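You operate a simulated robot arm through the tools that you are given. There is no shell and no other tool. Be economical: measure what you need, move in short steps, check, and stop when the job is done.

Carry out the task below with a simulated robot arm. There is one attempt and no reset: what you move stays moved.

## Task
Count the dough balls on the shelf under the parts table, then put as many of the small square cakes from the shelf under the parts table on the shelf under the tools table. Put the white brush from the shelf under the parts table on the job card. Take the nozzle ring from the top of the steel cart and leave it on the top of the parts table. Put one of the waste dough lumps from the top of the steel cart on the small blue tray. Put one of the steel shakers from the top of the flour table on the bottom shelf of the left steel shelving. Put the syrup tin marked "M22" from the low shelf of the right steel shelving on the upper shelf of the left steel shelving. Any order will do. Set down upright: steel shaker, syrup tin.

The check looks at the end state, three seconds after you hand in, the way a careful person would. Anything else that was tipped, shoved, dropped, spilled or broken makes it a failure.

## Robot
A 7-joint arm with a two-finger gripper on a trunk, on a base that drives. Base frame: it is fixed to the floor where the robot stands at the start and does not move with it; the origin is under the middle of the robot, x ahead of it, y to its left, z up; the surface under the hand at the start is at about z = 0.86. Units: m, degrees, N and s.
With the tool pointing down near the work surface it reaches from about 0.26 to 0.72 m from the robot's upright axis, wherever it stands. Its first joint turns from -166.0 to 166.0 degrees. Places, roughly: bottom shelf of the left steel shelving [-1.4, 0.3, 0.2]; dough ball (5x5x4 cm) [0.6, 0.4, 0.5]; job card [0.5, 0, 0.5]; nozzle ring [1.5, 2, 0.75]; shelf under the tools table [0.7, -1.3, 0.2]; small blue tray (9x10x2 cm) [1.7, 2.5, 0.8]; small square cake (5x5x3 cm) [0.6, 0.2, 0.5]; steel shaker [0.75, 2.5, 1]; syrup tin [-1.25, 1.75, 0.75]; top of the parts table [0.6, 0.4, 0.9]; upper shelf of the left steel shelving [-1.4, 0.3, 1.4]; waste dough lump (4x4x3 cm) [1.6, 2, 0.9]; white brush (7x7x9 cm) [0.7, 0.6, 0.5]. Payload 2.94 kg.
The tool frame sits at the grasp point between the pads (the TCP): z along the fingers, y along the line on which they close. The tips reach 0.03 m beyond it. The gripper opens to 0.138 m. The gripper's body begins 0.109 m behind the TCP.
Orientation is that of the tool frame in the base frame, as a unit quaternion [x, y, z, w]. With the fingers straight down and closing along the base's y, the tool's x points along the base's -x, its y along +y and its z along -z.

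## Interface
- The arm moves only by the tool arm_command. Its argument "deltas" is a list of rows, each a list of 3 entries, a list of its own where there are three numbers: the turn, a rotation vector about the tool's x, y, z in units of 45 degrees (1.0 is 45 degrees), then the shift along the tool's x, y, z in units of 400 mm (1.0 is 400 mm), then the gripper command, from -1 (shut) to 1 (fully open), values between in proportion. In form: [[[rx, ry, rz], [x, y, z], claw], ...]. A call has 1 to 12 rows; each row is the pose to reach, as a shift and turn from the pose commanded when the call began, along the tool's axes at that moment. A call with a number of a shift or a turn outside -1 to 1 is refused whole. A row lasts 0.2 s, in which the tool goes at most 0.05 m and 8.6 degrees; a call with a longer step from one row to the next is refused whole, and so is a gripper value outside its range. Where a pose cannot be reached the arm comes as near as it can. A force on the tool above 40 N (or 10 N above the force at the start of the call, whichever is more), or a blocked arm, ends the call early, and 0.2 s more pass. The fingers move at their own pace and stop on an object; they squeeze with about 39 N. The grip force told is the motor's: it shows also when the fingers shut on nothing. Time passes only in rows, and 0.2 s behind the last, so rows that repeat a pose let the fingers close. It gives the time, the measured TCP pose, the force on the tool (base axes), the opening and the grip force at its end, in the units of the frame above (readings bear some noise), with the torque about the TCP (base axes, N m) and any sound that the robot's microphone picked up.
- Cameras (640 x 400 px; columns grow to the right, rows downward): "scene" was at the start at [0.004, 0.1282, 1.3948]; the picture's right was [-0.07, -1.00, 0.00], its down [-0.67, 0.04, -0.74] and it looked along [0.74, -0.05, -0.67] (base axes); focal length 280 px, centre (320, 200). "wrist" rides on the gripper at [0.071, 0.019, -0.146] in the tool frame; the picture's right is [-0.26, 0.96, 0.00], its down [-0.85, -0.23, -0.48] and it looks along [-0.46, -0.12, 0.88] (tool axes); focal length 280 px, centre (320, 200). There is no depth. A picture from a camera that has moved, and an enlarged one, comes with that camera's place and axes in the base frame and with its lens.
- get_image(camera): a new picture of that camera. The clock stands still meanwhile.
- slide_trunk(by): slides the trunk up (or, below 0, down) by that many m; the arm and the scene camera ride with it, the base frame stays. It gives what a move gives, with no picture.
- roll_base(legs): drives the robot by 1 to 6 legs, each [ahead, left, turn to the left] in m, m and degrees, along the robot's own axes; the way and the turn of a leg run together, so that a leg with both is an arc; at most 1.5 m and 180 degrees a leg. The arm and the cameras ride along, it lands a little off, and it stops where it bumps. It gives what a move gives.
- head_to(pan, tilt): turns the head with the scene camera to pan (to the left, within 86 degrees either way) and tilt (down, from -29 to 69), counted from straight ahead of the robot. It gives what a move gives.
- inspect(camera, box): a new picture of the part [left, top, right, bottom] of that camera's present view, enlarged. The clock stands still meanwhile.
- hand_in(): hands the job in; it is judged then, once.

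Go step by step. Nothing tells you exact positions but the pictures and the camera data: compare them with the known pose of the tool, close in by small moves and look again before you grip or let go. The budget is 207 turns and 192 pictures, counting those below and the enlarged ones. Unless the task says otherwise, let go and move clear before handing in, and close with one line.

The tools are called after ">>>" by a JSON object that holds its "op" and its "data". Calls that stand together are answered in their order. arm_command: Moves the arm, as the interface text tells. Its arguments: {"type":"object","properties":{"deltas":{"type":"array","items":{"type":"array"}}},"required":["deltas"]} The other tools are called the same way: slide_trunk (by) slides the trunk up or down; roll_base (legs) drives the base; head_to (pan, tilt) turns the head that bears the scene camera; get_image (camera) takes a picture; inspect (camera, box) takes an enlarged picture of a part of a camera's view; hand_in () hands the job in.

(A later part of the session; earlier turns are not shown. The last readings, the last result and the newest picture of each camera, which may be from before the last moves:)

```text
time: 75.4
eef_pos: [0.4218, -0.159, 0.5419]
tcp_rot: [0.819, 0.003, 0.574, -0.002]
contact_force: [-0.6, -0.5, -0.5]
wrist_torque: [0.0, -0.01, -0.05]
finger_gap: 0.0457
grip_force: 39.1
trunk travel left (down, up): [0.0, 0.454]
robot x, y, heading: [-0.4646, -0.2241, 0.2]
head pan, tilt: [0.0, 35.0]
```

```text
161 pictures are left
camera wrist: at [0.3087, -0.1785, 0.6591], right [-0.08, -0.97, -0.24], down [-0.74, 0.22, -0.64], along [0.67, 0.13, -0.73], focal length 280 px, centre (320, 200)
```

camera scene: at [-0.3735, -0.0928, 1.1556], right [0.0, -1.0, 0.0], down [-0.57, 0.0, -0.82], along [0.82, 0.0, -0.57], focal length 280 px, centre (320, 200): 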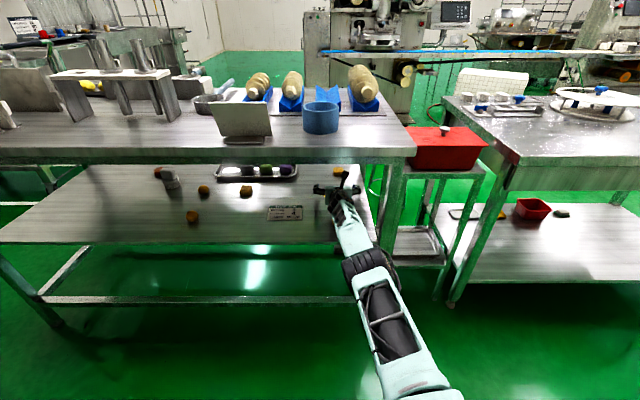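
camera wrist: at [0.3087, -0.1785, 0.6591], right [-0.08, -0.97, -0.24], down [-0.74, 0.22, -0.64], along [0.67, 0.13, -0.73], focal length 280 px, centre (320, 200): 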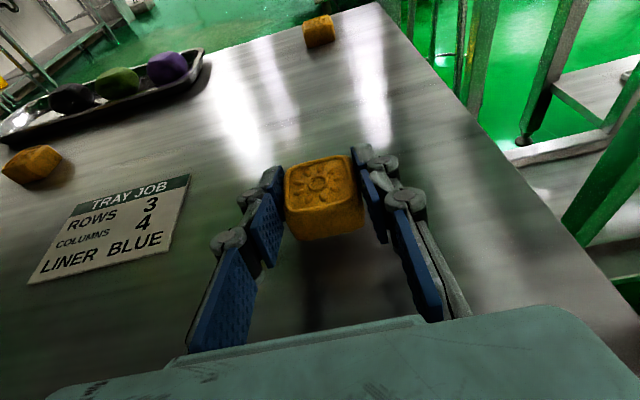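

Held firmly. I lift, back out, draw the arm in and drive to the tools table.

>>> {"op": "arm_command", "data": {"deltas": [[[0, 0, 0], [0.07, 0, -0.026], -1], [[0, 0, 0], [0.14, 0, -0.052], -1]]}}

>>> {"op": "roll_base", "data": {"legs": [[-0.35, 0, 0], [0, -1.0, 0]]}}

>>> {"op": "arm_command", "data": {"deltas": [[[0, 0, 0], [-0.034, 0, -0.094], -1], [[0, 0, 0], [-0.068, 0, -0.188], -1], [[0, 0, 0], [-0.102, 0, -0.282], -1], [[0, 0, 0], [-0.196, 0, -0.248], -1], [[0, 0, 0], [-0.29, 0, -0.214], -1], [[0, 0, 0], [-0.384, 0, -0.18], -1], [[0, 0, 0], [-0.478, 0, -0.146], -1], [[0, 0, 0], [-0.572, 0, -0.112], -1], [[0, 0, 0], [-0.666, 0, -0.078], -1]]}}

>>> {"op": "get_image", "data": {"camera": "wrist"}}

```text
time: 76.0
eef_pos: [0.4199, -0.1591, 0.6023]
tcp_rot: [0.819, 0.003, 0.574, -0.001]
contact_force: [1.0, 1.0, -0.5]
wrist_torque: [0.0, -0.04, -0.01]
finger_gap: 0.0455
grip_force: 38.7
trunk travel left (down, up): [0.0, 0.454]
robot x, y, heading: [-0.4599, -0.2271, 0.1]
head pan, tilt: [0.0, 35.0]
```

```text
time: 87.1
eef_pos: [0.0908, -1.1398, 0.6014]
tcp_rot: [0.818, 0.015, 0.574, -0.01]
contact_force: [0.8, 1.1, 0.0]
wrist_torque: [0.02, 0.0, 0.01]
finger_gap: 0.0457
grip_force: 39.6
trunk travel left (down, up): [0.0, 0.454]
robot x, y, heading: [-0.7939, -1.2322, 2.2]
head pan, tilt: [0.0, 35.0]
```

```text
time: 89.1
eef_pos: [-0.0311, -1.1463, 0.361]
tcp_rot: [0.818, 0.016, 0.575, -0.011]
contact_force: [-0.2, -0.1, -0.3]
wrist_torque: [0.01, 0.05, 0.02]
finger_gap: 0.0457
grip_force: 38.7
trunk travel left (down, up): [0.0, 0.454]
robot x, y, heading: [-0.7923, -1.2334, 2.0]
head pan, tilt: [0.0, 35.0]
```

```text
160 pictures are left
camera wrist: at [-0.1415, -1.1703, 0.4781], right [-0.05, -0.97, -0.25], down [-0.74, 0.2, -0.64], along [0.67, 0.15, -0.73], focal length 280 px, centre (320, 200)
```

wrist: 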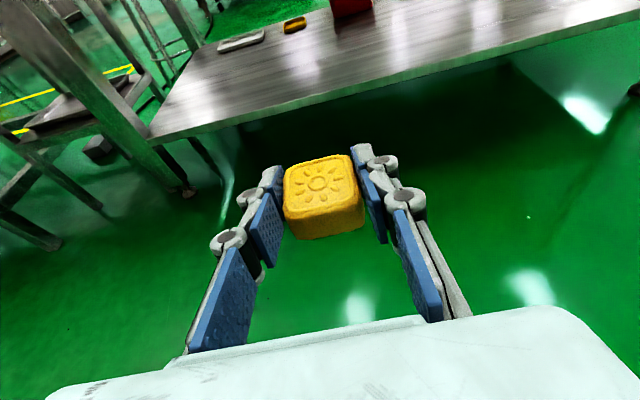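

The cake rode along well; the base heading drifted 2°. I correct it and roll forward over the shelf.

>>> {"op": "roll_base", "data": {"legs": [[0.45, 0, -2.0]]}}

>>> {"op": "get_image", "data": {"camera": "wrist"}}

>>> {"op": "get_image", "data": {"camera": "scene"}}

```text
time: 91.8
eef_pos: [0.419, -1.1707, 0.3617]
tcp_rot: [0.819, -0.001, 0.574, 0.001]
contact_force: [-0.2, 0.7, -0.5]
wrist_torque: [0.01, 0.01, 0.0]
finger_gap: 0.0461
grip_force: 38.8
trunk travel left (down, up): [0.0, 0.454]
robot x, y, heading: [-0.3456, -1.2263, -0.4]
head pan, tilt: [0.0, 35.0]
```

```text
159 pictures are left
camera wrist: at [0.3056, -1.1895, 0.478], right [-0.09, -0.97, -0.25], down [-0.74, 0.23, -0.64], along [0.67, 0.12, -0.73], focal length 280 px, centre (320, 200)
```

wrist: 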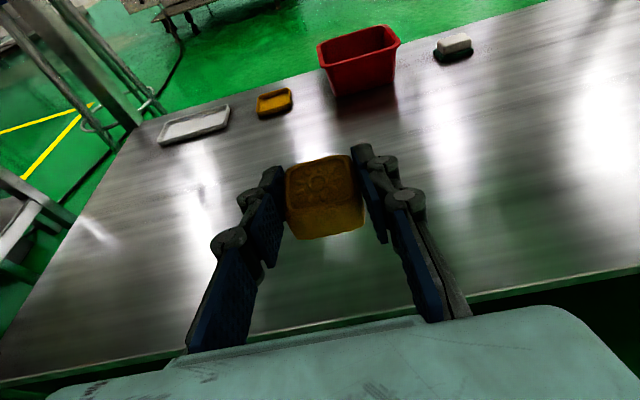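

```text
158 pictures are left
camera scene: at [-0.3364, -1.0938, 1.1556], right [0.0, -1.0, 0.0], down [-0.57, 0.0, -0.82], along [0.82, 0.0, -0.57], focal length 280 px, centre (320, 200)
```

scene: 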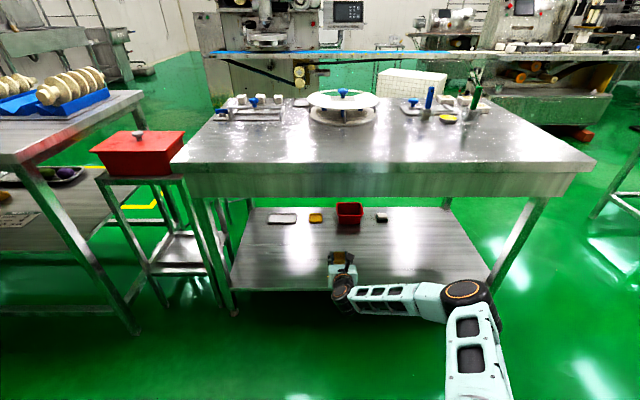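

Clear shelf in front of the red bin. I roll in a bit more and lower until it touches.

>>> {"op": "roll_base", "data": {"legs": [[0.12, 0, 0.3]]}}

>>> {"op": "arm_command", "data": {"deltas": [[[0, 0, 0], [-0.09, 0, 0.034], -1], [[0, 0, 0], [-0.165, 0, 0.06], -1], [[0, 0, 0], [-0.235, 0, 0.086], -1], [[0, 0, 0], [-0.28, 0, 0.103], -1], [[0, 0, 0], [-0.305, 0, 0.112], -1], [[0, 0, 0], [-0.33, 0, 0.12], -1], [[0, 0, 0], [-0.35, 0, 0.128], -1], [[0, 0, 0], [-0.37, 0, 0.136], -1], [[0, 0, 0], [-0.39, 0, 0.144], -1], [[0, 0, 0], [-0.41, 0, 0.15], -1], [[0, 0, 0], [-0.43, 0, 0.156], -1], [[0, 0, 0], [-0.45, 0, 0.163], -1]]}}

>>> {"op": "get_image", "data": {"camera": "wrist"}}

```text
time: 93.0
eef_pos: [0.5348, -1.1668, 0.3623]
tcp_rot: [0.818, 0.001, 0.575, 0.0]
contact_force: [-0.1, 0.6, -0.1]
wrist_torque: [-0.03, 0.0, -0.01]
finger_gap: 0.0454
grip_force: 38.9
trunk travel left (down, up): [0.0, 0.454]
robot x, y, heading: [-0.2303, -1.227, 0.3]
head pan, tilt: [0.0, 35.0]
```

```text
time: 94.7
eef_pos: [0.5431, -1.168, 0.2208]
tcp_rot: [0.81, 0.002, 0.586, 0.001]
contact_force: [-1.0, 2.5, 16.2]
wrist_torque: [0.14, 0.27, -0.01]
finger_gap: 0.0457
grip_force: 39.2
trunk travel left (down, up): [0.0, 0.454]
robot x, y, heading: [-0.2326, -1.2284, 0.2]
head pan, tilt: [0.0, 35.0]
stopped in row 8: the force on the tool passed its limit at 48 N (the readings are from after the stop); the commanded pose is now the measured one
```

```text
157 pictures are left
camera wrist: at [0.4264, -1.1862, 0.3344], right [-0.08, -0.97, -0.24], down [-0.72, 0.23, -0.66], along [0.69, 0.12, -0.71], focal length 280 px, centre (320, 200)
```

wrist: 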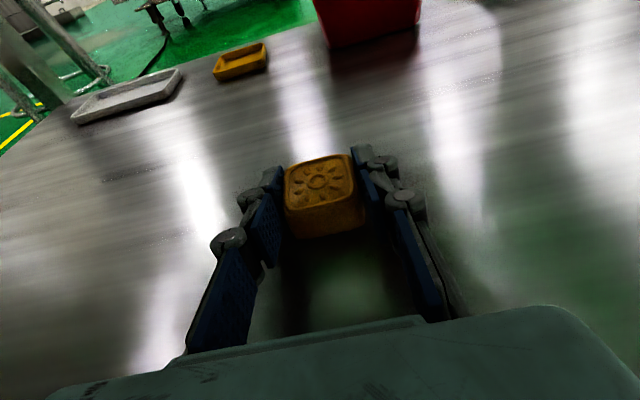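

It touched down at the expected height. I open and draw back.

>>> {"op": "arm_command", "data": {"deltas": [[[0, 0, 0], [0, 0, 0], -0.2], [[0, 0, 0], [0, 0, 0], 0.2], [[0, 0, 0], [0, 0, 0], 0.6], [[0, 0, 0], [0, 0, 0], 1], [[0, 0, 0], [0, 0, 0], 1], [[0, 0, 0], [0.03, 0, -0.08], 1], [[0, 0, 0], [0.06, 0, -0.17], 1], [[0, 0, 0], [0.1, 0, -0.26], 1]]}}

>>> {"op": "get_image", "data": {"camera": "wrist"}}

```text
time: 96.5
eef_pos: [0.4538, -1.1651, 0.2864]
tcp_rot: [0.813, 0.001, 0.582, 0.002]
contact_force: [-0.3, -0.8, 0.0]
wrist_torque: [0.01, -0.03, -0.02]
finger_gap: 0.1381
grip_force: 0.1
trunk travel left (down, up): [0.0, 0.454]
robot x, y, heading: [-0.2278, -1.2308, 0.0]
head pan, tilt: [0.0, 35.0]
```

```text
156 pictures are left
camera wrist: at [0.3385, -1.1836, 0.4018], right [-0.08, -0.97, -0.24], down [-0.73, 0.23, -0.65], along [0.68, 0.12, -0.72], focal length 280 px, centre (320, 200)
```

wrist: 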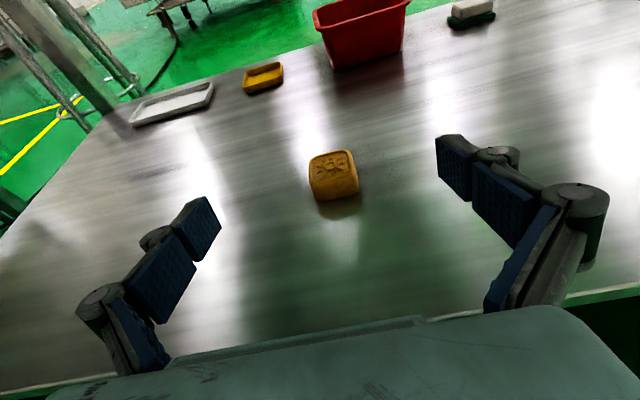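

>>> {"op": "inspect", "data": {"camera": "wrist", "box": [280, 130, 400, 230]}}

```text
4.00 times, centred on (340, 180) of wrist
camera zoom: at [0.3385, -1.1836, 0.4018], right [-0.08, -0.97, -0.24], down [-0.73, 0.23, -0.65], along [0.68, 0.12, -0.72], focal length 1122 px, centre (240, 280)
```

zoom: 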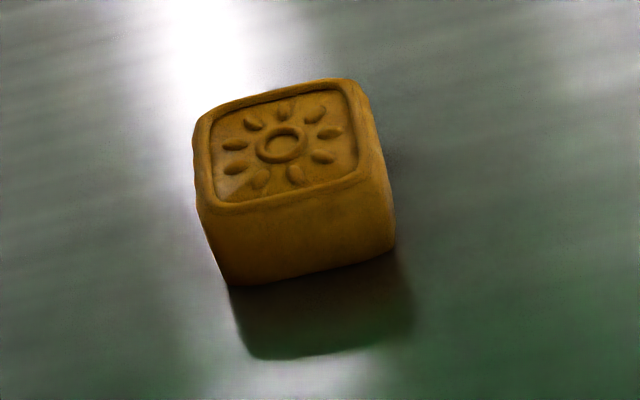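

Cake A sits flat. Next is cake C at about (0.61, 0.215); I back out, raise the arm and drive over.

>>> {"op": "roll_base", "data": {"legs": [[-0.5, 0, 0]]}}

>>> {"op": "arm_command", "data": {"deltas": [[[0, 0, 0], [0.1, 0, -0.036], 1], [[0, 0, 0], [0.2, 0, -0.072], 1], [[0, 0, 0], [0.3, 0, -0.11], 1], [[0, 0, 0], [0.4, 0, -0.145], 1], [[0, 0, 0], [0.5, 0, -0.18], 1], [[0, 0, 0], [0.6, 0, -0.217], 1], [[0, 0, 0], [0.7, 0, -0.253], 1], [[0, 0, 0], [0.8, 0, -0.29], 1]]}}

>>> {"op": "roll_base", "data": {"legs": [[0, 1.38, 0]]}}

>>> {"op": "get_image", "data": {"camera": "wrist"}}

```text
time: 99.5
eef_pos: [-0.0446, -1.1611, 0.2871]
tcp_rot: [0.814, 0.005, 0.581, -0.001]
contact_force: [-0.1, 0.0, 0.1]
wrist_torque: [-0.03, 0.01, -0.03]
finger_gap: 0.1383
grip_force: 0.1
trunk travel left (down, up): [0.0, 0.454]
robot x, y, heading: [-0.7262, -1.2315, 0.7]
head pan, tilt: [0.0, 35.0]
```

```text
time: 101.3
eef_pos: [-0.0518, -1.1617, 0.6262]
tcp_rot: [0.814, 0.005, 0.581, -0.001]
contact_force: [-0.6, 0.0, -0.9]
wrist_torque: [0.02, -0.02, -0.02]
finger_gap: 0.138
grip_force: 0.0
trunk travel left (down, up): [0.0, 0.454]
robot x, y, heading: [-0.7291, -1.2311, 0.7]
head pan, tilt: [0.0, 35.0]
```

```text
time: 113.5
eef_pos: [-0.0746, 0.2201, 0.6266]
tcp_rot: [0.813, 0.01, 0.582, -0.005]
contact_force: [-0.4, 0.0, 0.1]
wrist_torque: [-0.01, 0.01, 0.03]
finger_gap: 0.1381
grip_force: 0.1
trunk travel left (down, up): [0.0, 0.454]
robot x, y, heading: [-0.7528, 0.1443, 1.5]
head pan, tilt: [0.0, 35.0]
```

```text
154 pictures are left
camera wrist: at [-0.1888, 0.1988, 0.7416], right [-0.06, -0.97, -0.24], down [-0.73, 0.21, -0.65], along [0.68, 0.14, -0.72], focal length 280 px, centre (320, 200)
```

wrist: 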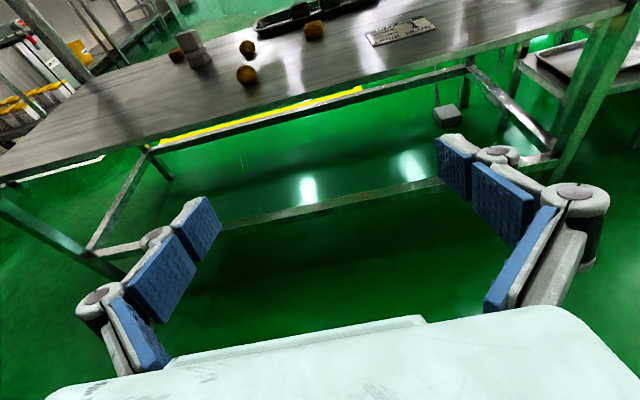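

>>> {"op": "roll_base", "data": {"legs": [[0.5, 0.01, -1.5]]}}

>>> {"op": "get_image", "data": {"camera": "wrist"}}

>>> {"op": "get_image", "data": {"camera": "scene"}}

```text
time: 116.5
eef_pos: [0.43, 0.2172, 0.6265]
tcp_rot: [0.813, 0.0, 0.582, 0.002]
contact_force: [0.5, 0.0, -0.3]
wrist_torque: [0.02, -0.03, 0.03]
finger_gap: 0.138
grip_force: 0.0
trunk travel left (down, up): [0.0, 0.454]
robot x, y, heading: [-0.2471, 0.1589, -0.2]
head pan, tilt: [0.0, 35.0]
```

```text
153 pictures are left
camera wrist: at [0.3151, 0.1986, 0.7417], right [-0.09, -0.97, -0.24], down [-0.72, 0.23, -0.65], along [0.68, 0.12, -0.72], focal length 280 px, centre (320, 200)
```

wrist: 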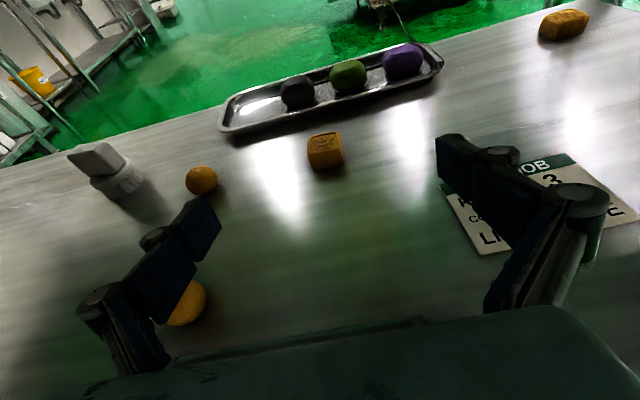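

```text
152 pictures are left
camera scene: at [-0.2368, 0.2908, 1.1556], right [0.0, -1.0, 0.0], down [-0.57, 0.0, -0.82], along [0.82, 0.0, -0.57], focal length 280 px, centre (320, 200)
```

scene: 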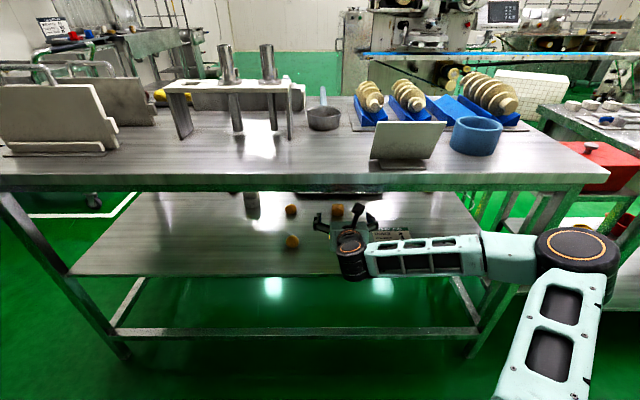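

Cake C is at (0.613, 0.22). I extend in and close.

>>> {"op": "arm_command", "data": {"deltas": [[[0, 0, 0], [-0.016, -0.002, 0.09], 1], [[0, 0, 0], [-0.033, -0.004, 0.18], 1], [[0, 0, 0], [-0.05, -0.006, 0.27], 1], [[0, 0, 0], [-0.066, -0.008, 0.36], 1], [[0, 0, 0], [-0.083, -0.008, 0.44], 1], [[0, 0, 0], [-0.099, -0.008, 0.517], 1]]}}

>>> {"op": "get_image", "data": {"camera": "wrist"}}

```text
time: 117.9
eef_pos: [0.6125, 0.2212, 0.5233]
tcp_rot: [0.814, 0.0, 0.581, 0.002]
contact_force: [0.4, -0.5, 0.9]
wrist_torque: [0.02, 0.01, 0.01]
finger_gap: 0.1379
grip_force: 0.1
trunk travel left (down, up): [0.0, 0.454]
robot x, y, heading: [-0.2481, 0.1542, -0.1]
head pan, tilt: [0.0, 35.0]
```

```text
151 pictures are left
camera wrist: at [0.4975, 0.2023, 0.6378], right [-0.09, -0.97, -0.24], down [-0.72, 0.23, -0.65], along [0.68, 0.12, -0.72], focal length 280 px, centre (320, 200)
```

wrist: 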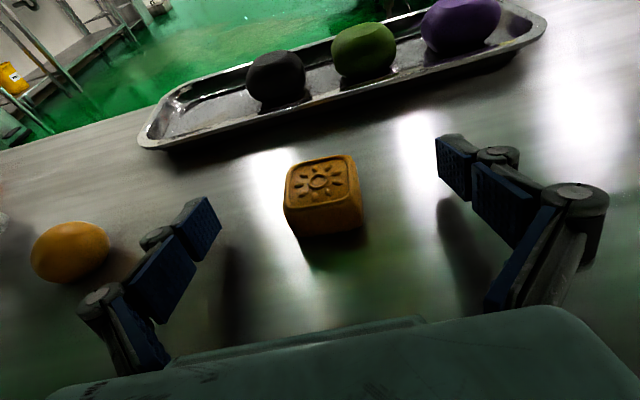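

Perfectly straddled. I close and lift slowly.

>>> {"op": "arm_command", "data": {"deltas": [[[0, 0, 0], [0, 0, 0], 0.2], [[0, 0, 0], [0, 0, 0], -0.3], [[0, 0, 0], [0, 0, 0], -1], [[0, 0, 0], [0, 0, 0], -1], [[0, 0, 0], [0, 0, 0], -1], [[0, 0, 0], [0.01, 0, -0.003], -1], [[0, 0, 0], [0.03, 0, -0.01], -1], [[0, 0, 0], [0.06, 0, -0.02], -1], [[0, 0, 0], [0.12, 0, -0.04], -1], [[0, 0, 0], [0.19, 0, -0.065], -1]]}}

>>> {"op": "get_image", "data": {"camera": "wrist"}}

```text
time: 120.1
eef_pos: [0.6115, 0.2194, 0.6031]
tcp_rot: [0.814, -0.001, 0.581, 0.003]
contact_force: [-0.5, 0.6, -0.5]
wrist_torque: [-0.02, -0.02, -0.01]
finger_gap: 0.0458
grip_force: 38.9
trunk travel left (down, up): [0.0, 0.454]
robot x, y, heading: [-0.2469, 0.1583, -0.1]
head pan, tilt: [0.0, 35.0]
```

```text
150 pictures are left
camera wrist: at [0.4969, 0.2018, 0.7182], right [-0.09, -0.97, -0.24], down [-0.72, 0.23, -0.65], along [0.68, 0.12, -0.72], focal length 280 px, centre (320, 200)
```

wrist: 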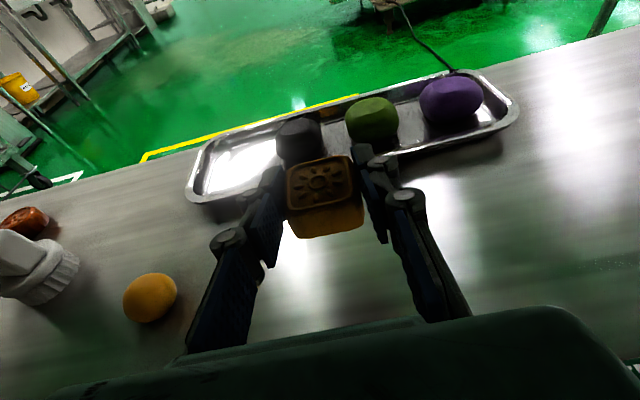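

Held. I drive to the tools table beside the first cake.

>>> {"op": "roll_base", "data": {"legs": [[-0.5, 0, 0], [0, -1.5, 0]]}}

>>> {"op": "arm_command", "data": {"deltas": [[[0, 0, 0], [-0.034, 0, -0.094], -1], [[0, 0, 0], [-0.068, 0, -0.188], -1], [[0, 0, 0], [-0.102, 0, -0.282], -1], [[0, 0, 0], [-0.196, 0, -0.248], -1], [[0, 0, 0], [-0.29, 0, -0.214], -1], [[0, 0, 0], [-0.384, 0, -0.18], -1], [[0, 0, 0], [-0.478, 0, -0.146], -1], [[0, 0, 0], [-0.572, 0, -0.112], -1], [[0, 0, 0], [-0.666, 0, -0.078], -1]]}}

>>> {"op": "get_image", "data": {"camera": "wrist"}}

```text
time: 135.9
eef_pos: [0.0982, -1.2966, 0.6032]
tcp_rot: [0.814, -0.008, 0.581, 0.008]
contact_force: [0.6, 0.2, -0.5]
wrist_torque: [0.02, -0.02, 0.02]
finger_gap: 0.0456
grip_force: 38.8
trunk travel left (down, up): [0.0, 0.454]
robot x, y, heading: [-0.7615, -1.3409, -1.3]
head pan, tilt: [0.0, 35.0]
```

```text
time: 137.9
eef_pos: [-0.0196, -1.2931, 0.3596]
tcp_rot: [0.814, -0.008, 0.581, 0.008]
contact_force: [0.1, -1.1, 0.4]
wrist_torque: [0.02, 0.04, 0.0]
finger_gap: 0.0459
grip_force: 39.0
trunk travel left (down, up): [0.0, 0.454]
robot x, y, heading: [-0.7648, -1.3432, -1.3]
head pan, tilt: [0.0, 35.0]
```

```text
149 pictures are left
camera wrist: at [-0.1342, -1.3082, 0.4744], right [-0.11, -0.96, -0.24], down [-0.72, 0.24, -0.65], along [0.69, 0.11, -0.72], focal length 280 px, centre (320, 200)
```

wrist: 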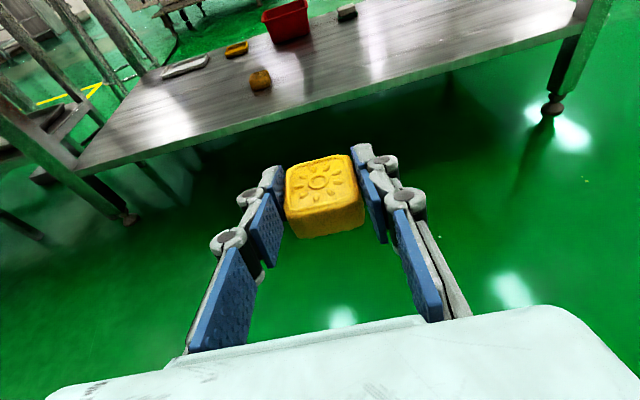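

>>> {"op": "roll_base", "data": {"legs": [[0.55, -0.06, 1.3]]}}

>>> {"op": "arm_command", "data": {"deltas": [[[0, 0, 0], [-0.09, 0, 0.034], -1], [[0, 0, 0], [-0.165, 0, 0.06], -1], [[0, 0, 0], [-0.235, 0, 0.086], -1], [[0, 0, 0], [-0.28, 0, 0.103], -1], [[0, 0, 0], [-0.305, 0, 0.112], -1], [[0, 0, 0], [-0.32, 0, 0.12], -1], [[0, 0, 0], [-0.327, 0, 0.123], -1]]}}

>>> {"op": "get_image", "data": {"camera": "wrist"}}

```text
time: 141.1
eef_pos: [0.5326, -1.3502, 0.361]
tcp_rot: [0.813, -0.002, 0.582, 0.004]
contact_force: [-0.2, -0.7, -0.3]
wrist_torque: [0.01, 0.04, -0.01]
finger_gap: 0.0455
grip_force: 38.4
trunk travel left (down, up): [0.0, 0.454]
robot x, y, heading: [-0.2099, -1.4139, -0.4]
head pan, tilt: [0.0, 35.0]
```

```text
time: 142.7
eef_pos: [0.5376, -1.3511, 0.2236]
tcp_rot: [0.812, -0.001, 0.584, 0.003]
contact_force: [-5.3, 1.7, 14.7]
wrist_torque: [0.11, 0.28, 0.0]
finger_gap: 0.0457
grip_force: 39.0
trunk travel left (down, up): [0.0, 0.454]
robot x, y, heading: [-0.2112, -1.4112, -0.3]
head pan, tilt: [0.0, 35.0]
```

```text
148 pictures are left
camera wrist: at [0.4219, -1.3683, 0.3375], right [-0.09, -0.97, -0.24], down [-0.72, 0.23, -0.65], along [0.69, 0.12, -0.72], focal length 280 px, centre (320, 200)
```

wrist: 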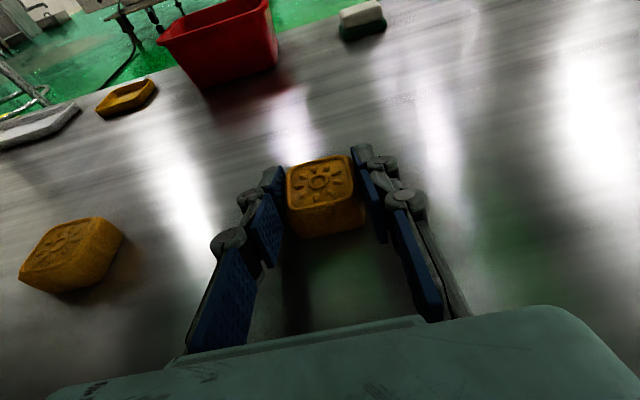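

It is down on the shelf with room beside the first cake. I release and draw back.

>>> {"op": "arm_command", "data": {"deltas": [[[0, 0, 0], [0, 0, 0], -0.2], [[0, 0, 0], [0, 0, 0], 0.2], [[0, 0, 0], [0, 0, 0], 0.6], [[0, 0, 0], [0, 0, 0], 1], [[0, 0, 0], [0, 0, 0], 1], [[0, 0, 0], [0.03, 0, -0.08], 1], [[0, 0, 0], [0.06, 0, -0.17], 1], [[0, 0, 0], [0.1, 0, -0.26], 1]]}}

>>> {"op": "get_image", "data": {"camera": "wrist"}}

>>> {"op": "roll_base", "data": {"legs": [[-0.5, 0, 0]]}}

>>> {"op": "arm_command", "data": {"deltas": [[[0, 0, 0], [0.1, 0, -0.036], 1], [[0, 0, 0], [0.2, 0, -0.072], 1], [[0, 0, 0], [0.3, 0, -0.11], 1], [[0, 0, 0], [0.4, 0, -0.145], 1], [[0, 0, 0], [0.5, 0, -0.18], 1], [[0, 0, 0], [0.6, 0, -0.217], 1], [[0, 0, 0], [0.7, 0, -0.253], 1], [[0, 0, 0], [0.8, 0, -0.29], 1]]}}

>>> {"op": "roll_base", "data": {"legs": [[0, 1.2, 0], [0, 0.7, 0]]}}

>>> {"op": "get_image", "data": {"camera": "wrist"}}

```text
time: 144.5
eef_pos: [0.45, -1.3489, 0.2931]
tcp_rot: [0.814, -0.002, 0.581, 0.004]
contact_force: [-0.4, 0.1, -1.4]
wrist_torque: [-0.04, -0.01, -0.03]
finger_gap: 0.138
grip_force: 0.1
trunk travel left (down, up): [0.0, 0.454]
robot x, y, heading: [-0.2113, -1.4096, -0.8]
head pan, tilt: [0.0, 35.0]
```

```text
147 pictures are left
camera wrist: at [0.3353, -1.3673, 0.4067], right [-0.09, -0.97, -0.24], down [-0.72, 0.23, -0.65], along [0.68, 0.12, -0.72], focal length 280 px, centre (320, 200)
```

wrist: 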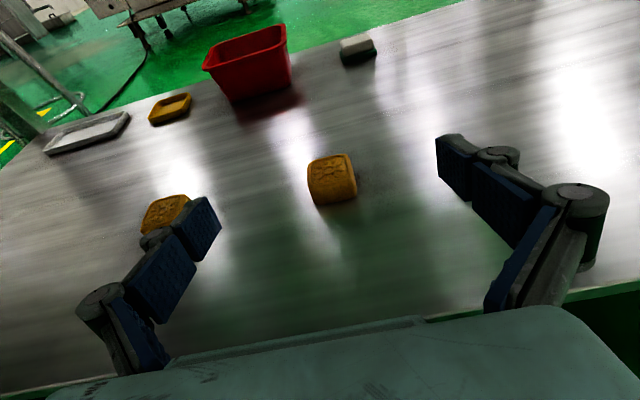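

```text
time: 147.4
eef_pos: [-0.0455, -1.3474, 0.2905]
tcp_rot: [0.813, -0.005, 0.582, 0.006]
contact_force: [0.3, -0.1, -0.2]
wrist_torque: [-0.01, 0.01, 0.02]
finger_gap: 0.138
grip_force: 0.1
trunk travel left (down, up): [0.0, 0.454]
robot x, y, heading: [-0.7113, -1.4091, -0.8]
head pan, tilt: [0.0, 35.0]
```

```text
time: 149.2
eef_pos: [-0.0542, -1.3447, 0.6301]
tcp_rot: [0.814, -0.005, 0.581, 0.006]
contact_force: [-0.9, 0.8, -0.4]
wrist_torque: [0.01, -0.01, -0.05]
finger_gap: 0.1379
grip_force: 0.1
trunk travel left (down, up): [0.0, 0.454]
robot x, y, heading: [-0.7092, -1.4053, -0.6]
head pan, tilt: [0.0, 35.0]
```

```text
time: 166.2
eef_pos: [-0.0258, 0.5516, 0.6308]
tcp_rot: [0.814, -0.007, 0.581, 0.008]
contact_force: [0.2, -0.2, 0.5]
wrist_torque: [0.0, 0.01, -0.05]
finger_gap: 0.1377
grip_force: 0.0
trunk travel left (down, up): [0.0, 0.454]
robot x, y, heading: [-0.6813, 0.4892, -1.3]
head pan, tilt: [0.0, 35.0]
```

```text
146 pictures are left
camera wrist: at [-0.1411, 0.5354, 0.745], right [-0.1, -0.96, -0.24], down [-0.72, 0.24, -0.65], along [0.69, 0.11, -0.72], focal length 280 px, centre (320, 200)
```

wrist: 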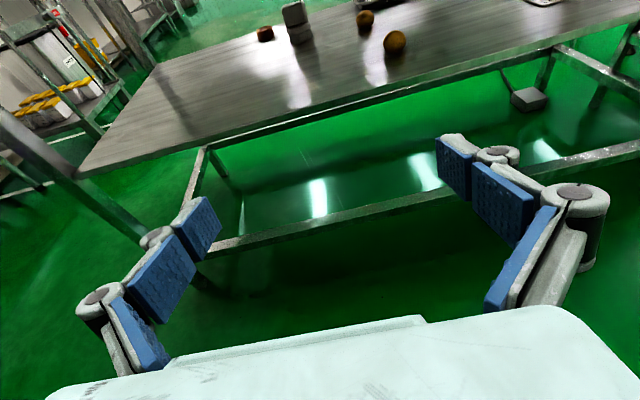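

Both cakes are delivered. Next the white brush at about (0.685, 0.566): I roll up to it.

>>> {"op": "roll_base", "data": {"legs": [[0.47, 0.01, 1.3]]}}

>>> {"op": "get_image", "data": {"camera": "wrist"}}

```text
time: 168.9
eef_pos: [0.4391, 0.5665, 0.6304]
tcp_rot: [0.814, 0.0, 0.581, 0.002]
contact_force: [-0.3, -0.4, -0.1]
wrist_torque: [-0.03, 0.0, -0.01]
finger_gap: 0.1381
grip_force: 0.1
trunk travel left (down, up): [0.0, 0.454]
robot x, y, heading: [-0.2126, 0.4971, -0.1]
head pan, tilt: [0.0, 35.0]
```

```text
145 pictures are left
camera wrist: at [0.325, 0.5482, 0.7451], right [-0.09, -0.97, -0.24], down [-0.72, 0.23, -0.65], along [0.68, 0.12, -0.72], focal length 280 px, centre (320, 200)
```

wrist: 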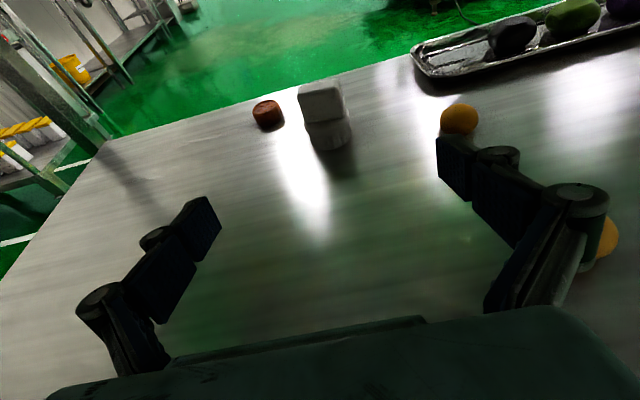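

>>> {"op": "arm_command", "data": {"deltas": [[[0, 0, 0], [0.009, 0, 0.1], 1], [[0, 0, 0], [0.018, 0, 0.2], 1], [[0, 0, 0], [0.027, 0, 0.3], 1], [[0, 0, 0], [0.036, 0, 0.4], 1], [[0, 0, 0], [0.045, 0, 0.51], 1], [[0, 0, 0], [0.053, 0, 0.605], 1]]}}

>>> {"op": "get_image", "data": {"camera": "wrist"}}

```text
time: 170.3
eef_pos: [0.6745, 0.5671, 0.5738]
tcp_rot: [0.814, 0.0, 0.581, 0.002]
contact_force: [-0.1, -0.3, -0.8]
wrist_torque: [0.02, 0.02, 0.05]
finger_gap: 0.1378
grip_force: 0.1
trunk travel left (down, up): [0.0, 0.454]
robot x, y, heading: [-0.2101, 0.4991, -0.2]
head pan, tilt: [0.0, 35.0]
```

```text
144 pictures are left
camera wrist: at [0.5602, 0.548, 0.6871], right [-0.09, -0.97, -0.24], down [-0.72, 0.23, -0.65], along [0.68, 0.12, -0.72], focal length 280 px, centre (320, 200)
```

wrist: 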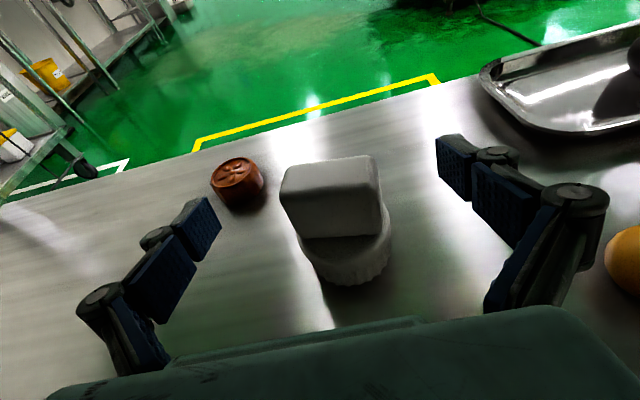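

Centred nearly; small shift right and down, then close and lift.

>>> {"op": "arm_command", "data": {"deltas": [[[0, 0, 0], [-0.019, 0.015, 0.01], 1], [[0, 0, 0], [-0.019, 0.015, 0.01], 0.3], [[0, 0, 0], [-0.019, 0.015, 0.01], 0], [[0, 0, 0], [-0.019, 0.015, 0.01], -0.5], [[0, 0, 0], [-0.019, 0.015, 0.01], -1], [[0, 0, 0], [-0.019, 0.015, 0.01], -1], [[0, 0, 0], [0.0, 0.015, 0.004], -1], [[0, 0, 0], [0.03, 0.015, -0.006], -1], [[0, 0, 0], [0.08, 0.015, -0.023], -1]]}}

>>> {"op": "get_image", "data": {"camera": "wrist"}}

```text
time: 172.3
eef_pos: [0.6761, 0.5604, 0.6026]
tcp_rot: [0.813, 0.0, 0.582, 0.003]
contact_force: [-0.5, -0.3, -2.2]
wrist_torque: [-0.01, -0.04, 0.01]
finger_gap: 0.0569
grip_force: 39.8
trunk travel left (down, up): [0.0, 0.454]
robot x, y, heading: [-0.212, 0.4984, 0.0]
head pan, tilt: [0.0, 35.0]
```

```text
143 pictures are left
camera wrist: at [0.5618, 0.5413, 0.7184], right [-0.09, -0.97, -0.24], down [-0.72, 0.23, -0.65], along [0.68, 0.12, -0.72], focal length 280 px, centre (320, 200)
```

wrist: 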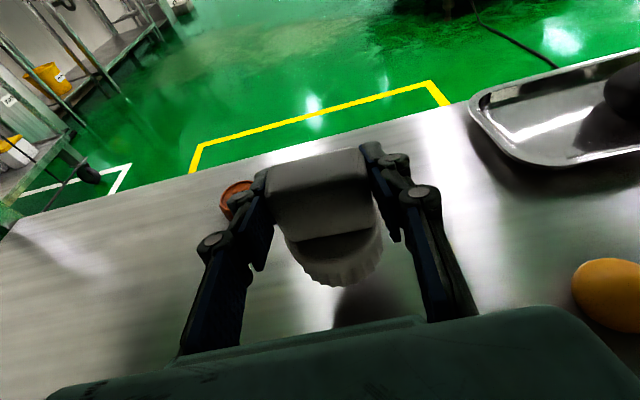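

Brush held. I back out, shift over and come in above the job card.

>>> {"op": "arm_command", "data": {"deltas": [[[0, 0, 0], [0.05, 0, -0.017], -1], [[0, 0, 0], [0.08, 0, -0.027], -1]]}}

>>> {"op": "roll_base", "data": {"legs": [[-0.45, 0, 0], [0, -0.525, 0], [0.16, 0, 0]]}}

>>> {"op": "get_image", "data": {"camera": "wrist"}}

>>> {"op": "get_image", "data": {"camera": "scene"}}

```text
time: 173.2
eef_pos: [0.666, 0.5614, 0.6011]
tcp_rot: [0.827, 0.003, 0.562, 0.0]
contact_force: [0.2, -0.5, -2.5]
wrist_torque: [0.02, 0.0, -0.02]
finger_gap: 0.0569
grip_force: 38.5
trunk travel left (down, up): [0.0, 0.454]
robot x, y, heading: [-0.2143, 0.4975, -0.3]
head pan, tilt: [0.0, 35.0]
stopped in row 2: the arm was blocked; the commanded pose is now the measured one
```

```text
time: 181.6
eef_pos: [0.3832, 0.0341, 0.6129]
tcp_rot: [0.823, 0.001, 0.568, 0.002]
contact_force: [0.5, -0.7, -1.7]
wrist_torque: [0.01, 0.02, -0.01]
finger_gap: 0.0566
grip_force: 39.4
trunk travel left (down, up): [0.0, 0.454]
robot x, y, heading: [-0.4991, -0.0282, -0.3]
head pan, tilt: [0.0, 35.0]
```

```text
142 pictures are left
camera wrist: at [0.2715, 0.0155, 0.7303], right [-0.09, -0.97, -0.24], down [-0.75, 0.23, -0.63], along [0.66, 0.12, -0.74], focal length 280 px, centre (320, 200)
```

wrist: 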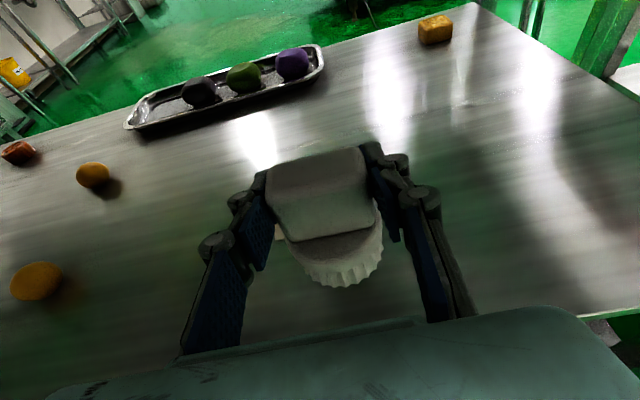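

```text
141 pictures are left
camera scene: at [-0.4907, 0.1067, 1.1556], right [-0.01, -1.0, 0.0], down [-0.57, 0.0, -0.82], along [0.82, 0.0, -0.57], focal length 280 px, centre (320, 200)
```

scene: 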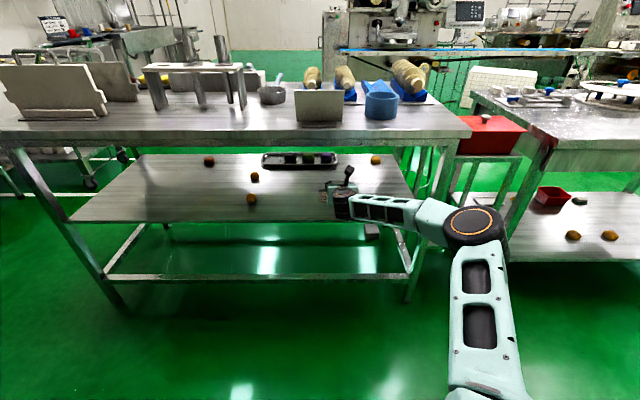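

The card is at x 0.443–0.535, y -0.02–0.11. I roll in 0.10 m and lower the brush onto its middle, stopping at contact.

>>> {"op": "roll_base", "data": {"legs": [[0.1, 0.005, 0.3]]}}

>>> {"op": "get_image", "data": {"camera": "wrist"}}

>>> {"op": "get_image", "data": {"camera": "scene"}}

```text
time: 182.7
eef_pos: [0.4803, 0.0414, 0.6126]
tcp_rot: [0.823, 0.003, 0.568, 0.001]
contact_force: [-0.4, -0.6, -2.2]
wrist_torque: [0.0, 0.01, -0.03]
finger_gap: 0.0564
grip_force: 39.1
trunk travel left (down, up): [0.0, 0.454]
robot x, y, heading: [-0.4027, -0.023, 0.0]
head pan, tilt: [0.0, 35.0]
```

```text
140 pictures are left
camera wrist: at [0.3695, 0.0229, 0.7304], right [-0.09, -0.97, -0.24], down [-0.75, 0.22, -0.63], along [0.66, 0.12, -0.74], focal length 280 px, centre (320, 200)
```

wrist: 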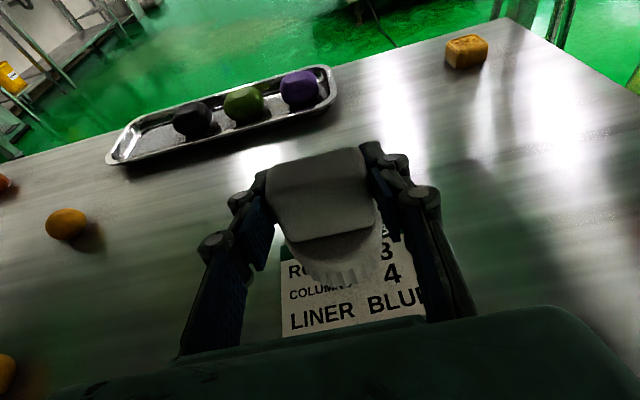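

```text
139 pictures are left
camera scene: at [-0.393, 0.1114, 1.1556], right [0.0, -1.0, 0.0], down [-0.57, 0.0, -0.82], along [0.82, 0.0, -0.57], focal length 280 px, centre (320, 200)
```

scene: 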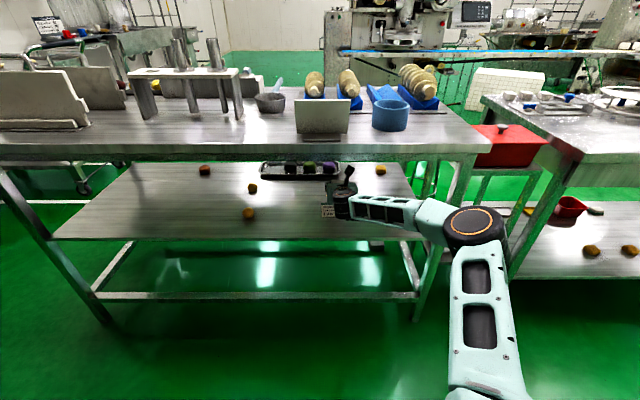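

The brush hangs right over the card's middle. Lower it.

>>> {"op": "arm_command", "data": {"deltas": [[[0, 0.02, 0], [-0.04, 0, 0.015], -1], [[0, 0.044, 0], [-0.075, 0, 0.028], -1], [[0, 0.044, 0], [-0.09, 0, 0.034], -1], [[0, 0.044, 0], [-0.1, 0, 0.038], -1], [[0, 0.044, 0], [-0.108, 0, 0.041], -1], [[0, 0.044, 0], [-0.115, 0, 0.044], -1]]}}

>>> {"op": "get_image", "data": {"camera": "wrist"}}

```text
time: 184.1
eef_pos: [0.4813, 0.0422, 0.5671]
tcp_rot: [0.812, 0.003, 0.584, 0.001]
contact_force: [-1.4, 1.1, 8.8]
wrist_torque: [0.16, 0.27, -0.01]
finger_gap: 0.0564
grip_force: 39.0
trunk travel left (down, up): [0.0, 0.454]
robot x, y, heading: [-0.3984, -0.0237, -0.1]
head pan, tilt: [0.0, 35.0]
```

```text
138 pictures are left
camera wrist: at [0.3656, 0.023, 0.6805], right [-0.08, -0.97, -0.24], down [-0.72, 0.22, -0.65], along [0.69, 0.12, -0.72], focal length 280 px, centre (320, 200)
```

wrist: 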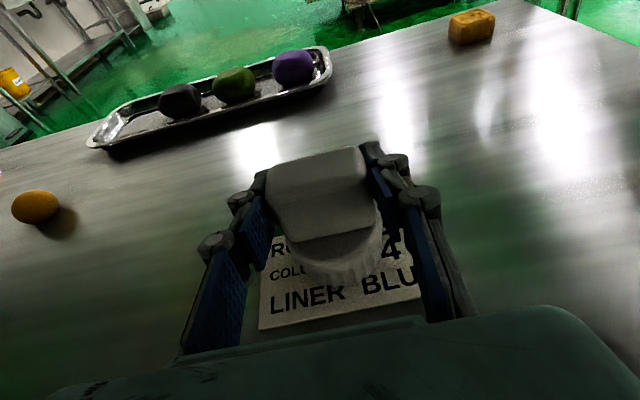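

Touching at ~9 N. I release, then draw back along the fingers.

>>> {"op": "arm_command", "data": {"deltas": [[[0, 0, 0], [0, 0, 0], 0], [[0, 0, 0], [0, 0, 0], 0.4], [[0, 0, 0], [0, 0, 0], 0.8], [[0, 0, 0], [0, 0, 0], 1], [[0, 0, 0], [0, 0, 0], 1], [[0, 0, 0], [0.0, 0, -0.08], 1], [[0, 0, 0], [0.0, 0, -0.18], 1], [[0, 0, 0], [0.0, 0, -0.28], 1], [[0, 0, 0], [0.0, 0, -0.35], 1]]}}

>>> {"op": "get_image", "data": {"camera": "wrist"}}

```text
time: 186.1
eef_pos: [0.348, 0.0407, 0.6088]
tcp_rot: [0.813, 0.003, 0.582, 0.001]
contact_force: [0.3, -0.4, -0.5]
wrist_torque: [-0.02, 0.0, 0.0]
finger_gap: 0.1379
grip_force: 0.0
trunk travel left (down, up): [0.0, 0.454]
robot x, y, heading: [-0.3996, -0.0191, -0.1]
head pan, tilt: [0.0, 35.0]
```

```text
137 pictures are left
camera wrist: at [0.2322, 0.0212, 0.7233], right [-0.08, -0.97, -0.24], down [-0.72, 0.23, -0.65], along [0.68, 0.12, -0.72], focal length 280 px, centre (320, 200)
```

wrist: 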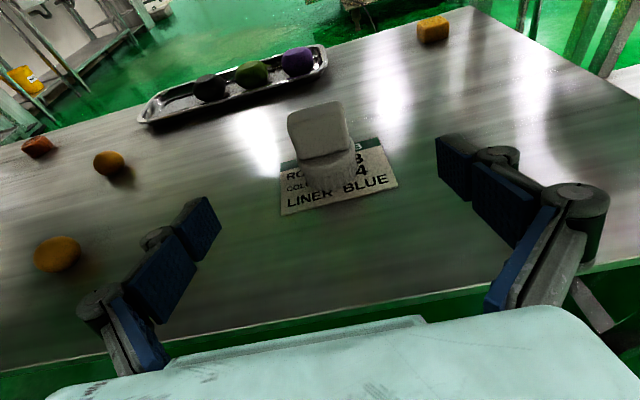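

The brush stands on the card. Now I back out, raise the trunk and point the tool down again for the table-top jobs.

>>> {"op": "roll_base", "data": {"legs": [[-0.35, 0, 0]]}}

>>> {"op": "slide_trunk", "data": {"by": 0.25}}

>>> {"op": "arm_command", "data": {"deltas": [[[0, -0.15, 0], [0, 0, -0.03], 1], [[0, -0.3, 0], [0.03, 0, -0.06], 1], [[0, -0.45, 0], [0.06, 0, -0.1], 1], [[0, -0.6, 0], [0.1, 0, -0.14], 1], [[0, -0.75, 0], [0.13, 0, -0.18], 1], [[0, -0.88, 0], [0.16, 0, -0.22], 1], [[0, -1, 0], [0.2, 0, -0.26], 1]]}}

>>> {"op": "arm_command", "data": {"deltas": [[[0, -0.14, 0], [0, 0, -0.03], 1], [[0, -0.28, 0], [0, 0, -0.06], 1], [[0, -0.42, 0], [0, 0, -0.1], 1], [[0, -0.58, 0], [0, 0, -0.14], 1]]}}

```text
time: 188.4
eef_pos: [-0.0047, 0.0413, 0.608]
tcp_rot: [0.813, 0.003, 0.582, 0.001]
contact_force: [0.1, 0.3, -0.1]
wrist_torque: [0.02, 0.0, 0.0]
finger_gap: 0.1381
grip_force: 0.0
trunk travel left (down, up): [0.0, 0.454]
robot x, y, heading: [-0.7543, -0.0247, -0.0]
head pan, tilt: [0.0, 35.0]
```

```text
time: 191.0
eef_pos: [-0.0051, 0.0411, 0.8597]
tcp_rot: [0.813, 0.003, 0.582, 0.001]
contact_force: [0.0, -0.3, -1.0]
wrist_torque: [0.0, 0.01, 0.01]
finger_gap: 0.1381
grip_force: 0.1
trunk travel left (down, up): [-0.25, 0.204]
robot x, y, heading: [-0.7552, -0.0202, 0.0]
head pan, tilt: [0.0, 35.0]
```

```text
time: 192.6
eef_pos: [-0.0767, 0.0419, 0.9672]
tcp_rot: [0.974, 0.003, 0.226, 0.002]
contact_force: [0.9, -0.1, 0.6]
wrist_torque: [0.0, 0.03, -0.02]
finger_gap: 0.1381
grip_force: 0.1
trunk travel left (down, up): [-0.25, 0.204]
robot x, y, heading: [-0.7529, -0.0202, 0.1]
head pan, tilt: [0.0, 35.0]
```

```text
time: 193.6
eef_pos: [-0.1026, 0.0428, 1.0197]
tcp_rot: [1.0, 0.003, 0.0, 0.001]
contact_force: [0.9, -0.7, 0.4]
wrist_torque: [0.0, -0.02, 0.02]
finger_gap: 0.1381
grip_force: 0.0
trunk travel left (down, up): [-0.25, 0.204]
robot x, y, heading: [-0.7543, -0.0244, -0.2]
head pan, tilt: [0.0, 35.0]
```

>>> {"op": "arm_command", "data": {"deltas": [[[0, 0, 0], [-0.09, 0, -0.07], 1], [[0, 0, 0], [-0.18, 0, -0.15], 1], [[0, 0, 0], [-0.28, 0, -0.22], 1], [[0, 0, 0], [-0.375, 0, -0.3], 1]]}}

>>> {"op": "roll_base", "data": {"legs": [[0.3, 0, 0], [0, 1.0, 0], [0, 0.65, 0]]}}

>>> {"op": "head_to", "data": {"pan": 25, "tilt": 25}}

>>> {"op": "get_image", "data": {"camera": "scene"}}

```text
time: 194.6
eef_pos: [-0.2517, 0.0428, 1.137]
tcp_rot: [1.0, 0.003, 0.001, 0.003]
contact_force: [0.2, -1.1, -0.9]
wrist_torque: [-0.01, 0.01, 0.02]
finger_gap: 0.1383
grip_force: 0.1
trunk travel left (down, up): [-0.25, 0.204]
robot x, y, heading: [-0.7563, -0.0203, -0.1]
head pan, tilt: [0.0, 35.0]
```

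```text
time: 211.1
eef_pos: [0.0294, 1.697, 1.1386]
tcp_rot: [1.0, 0.01, 0.001, 0.002]
contact_force: [0.6, 0.3, -0.1]
wrist_torque: [0.02, 0.01, -0.01]
finger_gap: 0.1381
grip_force: 0.1
trunk travel left (down, up): [-0.25, 0.204]
robot x, y, heading: [-0.4732, 1.6269, 0.3]
head pan, tilt: [0.0, 35.0]
```

```text
time: 211.9
eef_pos: [0.0286, 1.6977, 1.1379]
tcp_rot: [1.0, 0.009, 0.002, 0.001]
contact_force: [0.3, -0.6, -1.0]
wrist_torque: [-0.02, 0.04, 0.0]
finger_gap: 0.138
grip_force: 0.1
trunk travel left (down, up): [-0.25, 0.204]
robot x, y, heading: [-0.4775, 1.6278, 0.5]
head pan, tilt: [25.0, 25.0]
```

```text
136 pictures are left
camera scene: at [-0.4725, 1.7999, 1.4214], right [0.43, -0.9, 0.0], down [-0.38, -0.18, -0.91], along [0.82, 0.39, -0.42], focal length 280 px, centre (320, 200)
```

scene: 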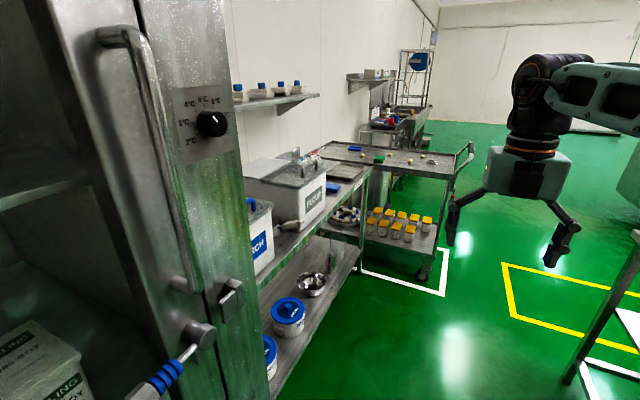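

>>> {"op": "roll_base", "data": {"legs": [[1.3, 0, 0]]}}

>>> {"op": "head_to", "data": {"pan": 30, "tilt": 40}}

>>> {"op": "get_image", "data": {"camera": "scene"}}

>>> {"op": "head_to", "data": {"pan": 85, "tilt": 30}}

>>> {"op": "get_image", "data": {"camera": "scene"}}

```text
time: 218.6
eef_pos: [1.3515, 1.6946, 1.1376]
tcp_rot: [1.0, 0.001, 0.0, 0.001]
contact_force: [0.2, -0.7, -0.4]
wrist_torque: [0.0, -0.02, 0.03]
finger_gap: 0.1379
grip_force: 0.1
trunk travel left (down, up): [-0.25, 0.204]
robot x, y, heading: [0.846, 1.6315, -0.1]
head pan, tilt: [25.0, 25.0]
```

```text
time: 219.3
eef_pos: [1.3513, 1.6946, 1.1393]
tcp_rot: [1.0, 0.001, 0.001, 0.002]
contact_force: [0.0, 0.9, -0.1]
wrist_torque: [0.02, -0.01, -0.01]
finger_gap: 0.138
grip_force: 0.0
trunk travel left (down, up): [-0.25, 0.204]
robot x, y, heading: [0.8456, 1.6307, -0.3]
head pan, tilt: [30.0, 40.0]
```

```text
135 pictures are left
camera scene: at [0.8414, 1.8085, 1.3981], right [0.5, -0.87, 0.0], down [-0.56, -0.32, -0.77], along [0.67, 0.38, -0.64], focal length 280 px, centre (320, 200)
```

scene: 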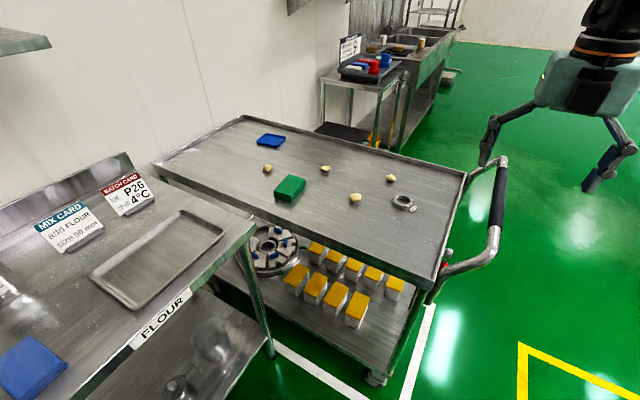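

```text
time: 220.6
eef_pos: [1.3506, 1.694, 1.1383]
tcp_rot: [1.0, 0.0, 0.001, 0.002]
contact_force: [0.0, -0.1, 0.5]
wrist_torque: [0.0, 0.03, 0.0]
finger_gap: 0.1382
grip_force: 0.1
trunk travel left (down, up): [-0.25, 0.204]
robot x, y, heading: [0.8439, 1.6307, -0.1]
head pan, tilt: [85.0, 30.0]
```

```text
134 pictures are left
camera scene: at [0.7759, 1.8563, 1.4134], right [1.0, -0.09, 0.0], down [-0.05, -0.5, -0.87], along [0.08, 0.86, -0.5], focal length 280 px, centre (320, 200)
```

scene: 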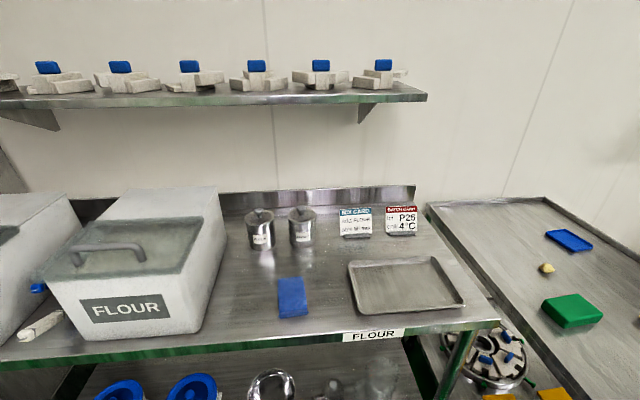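

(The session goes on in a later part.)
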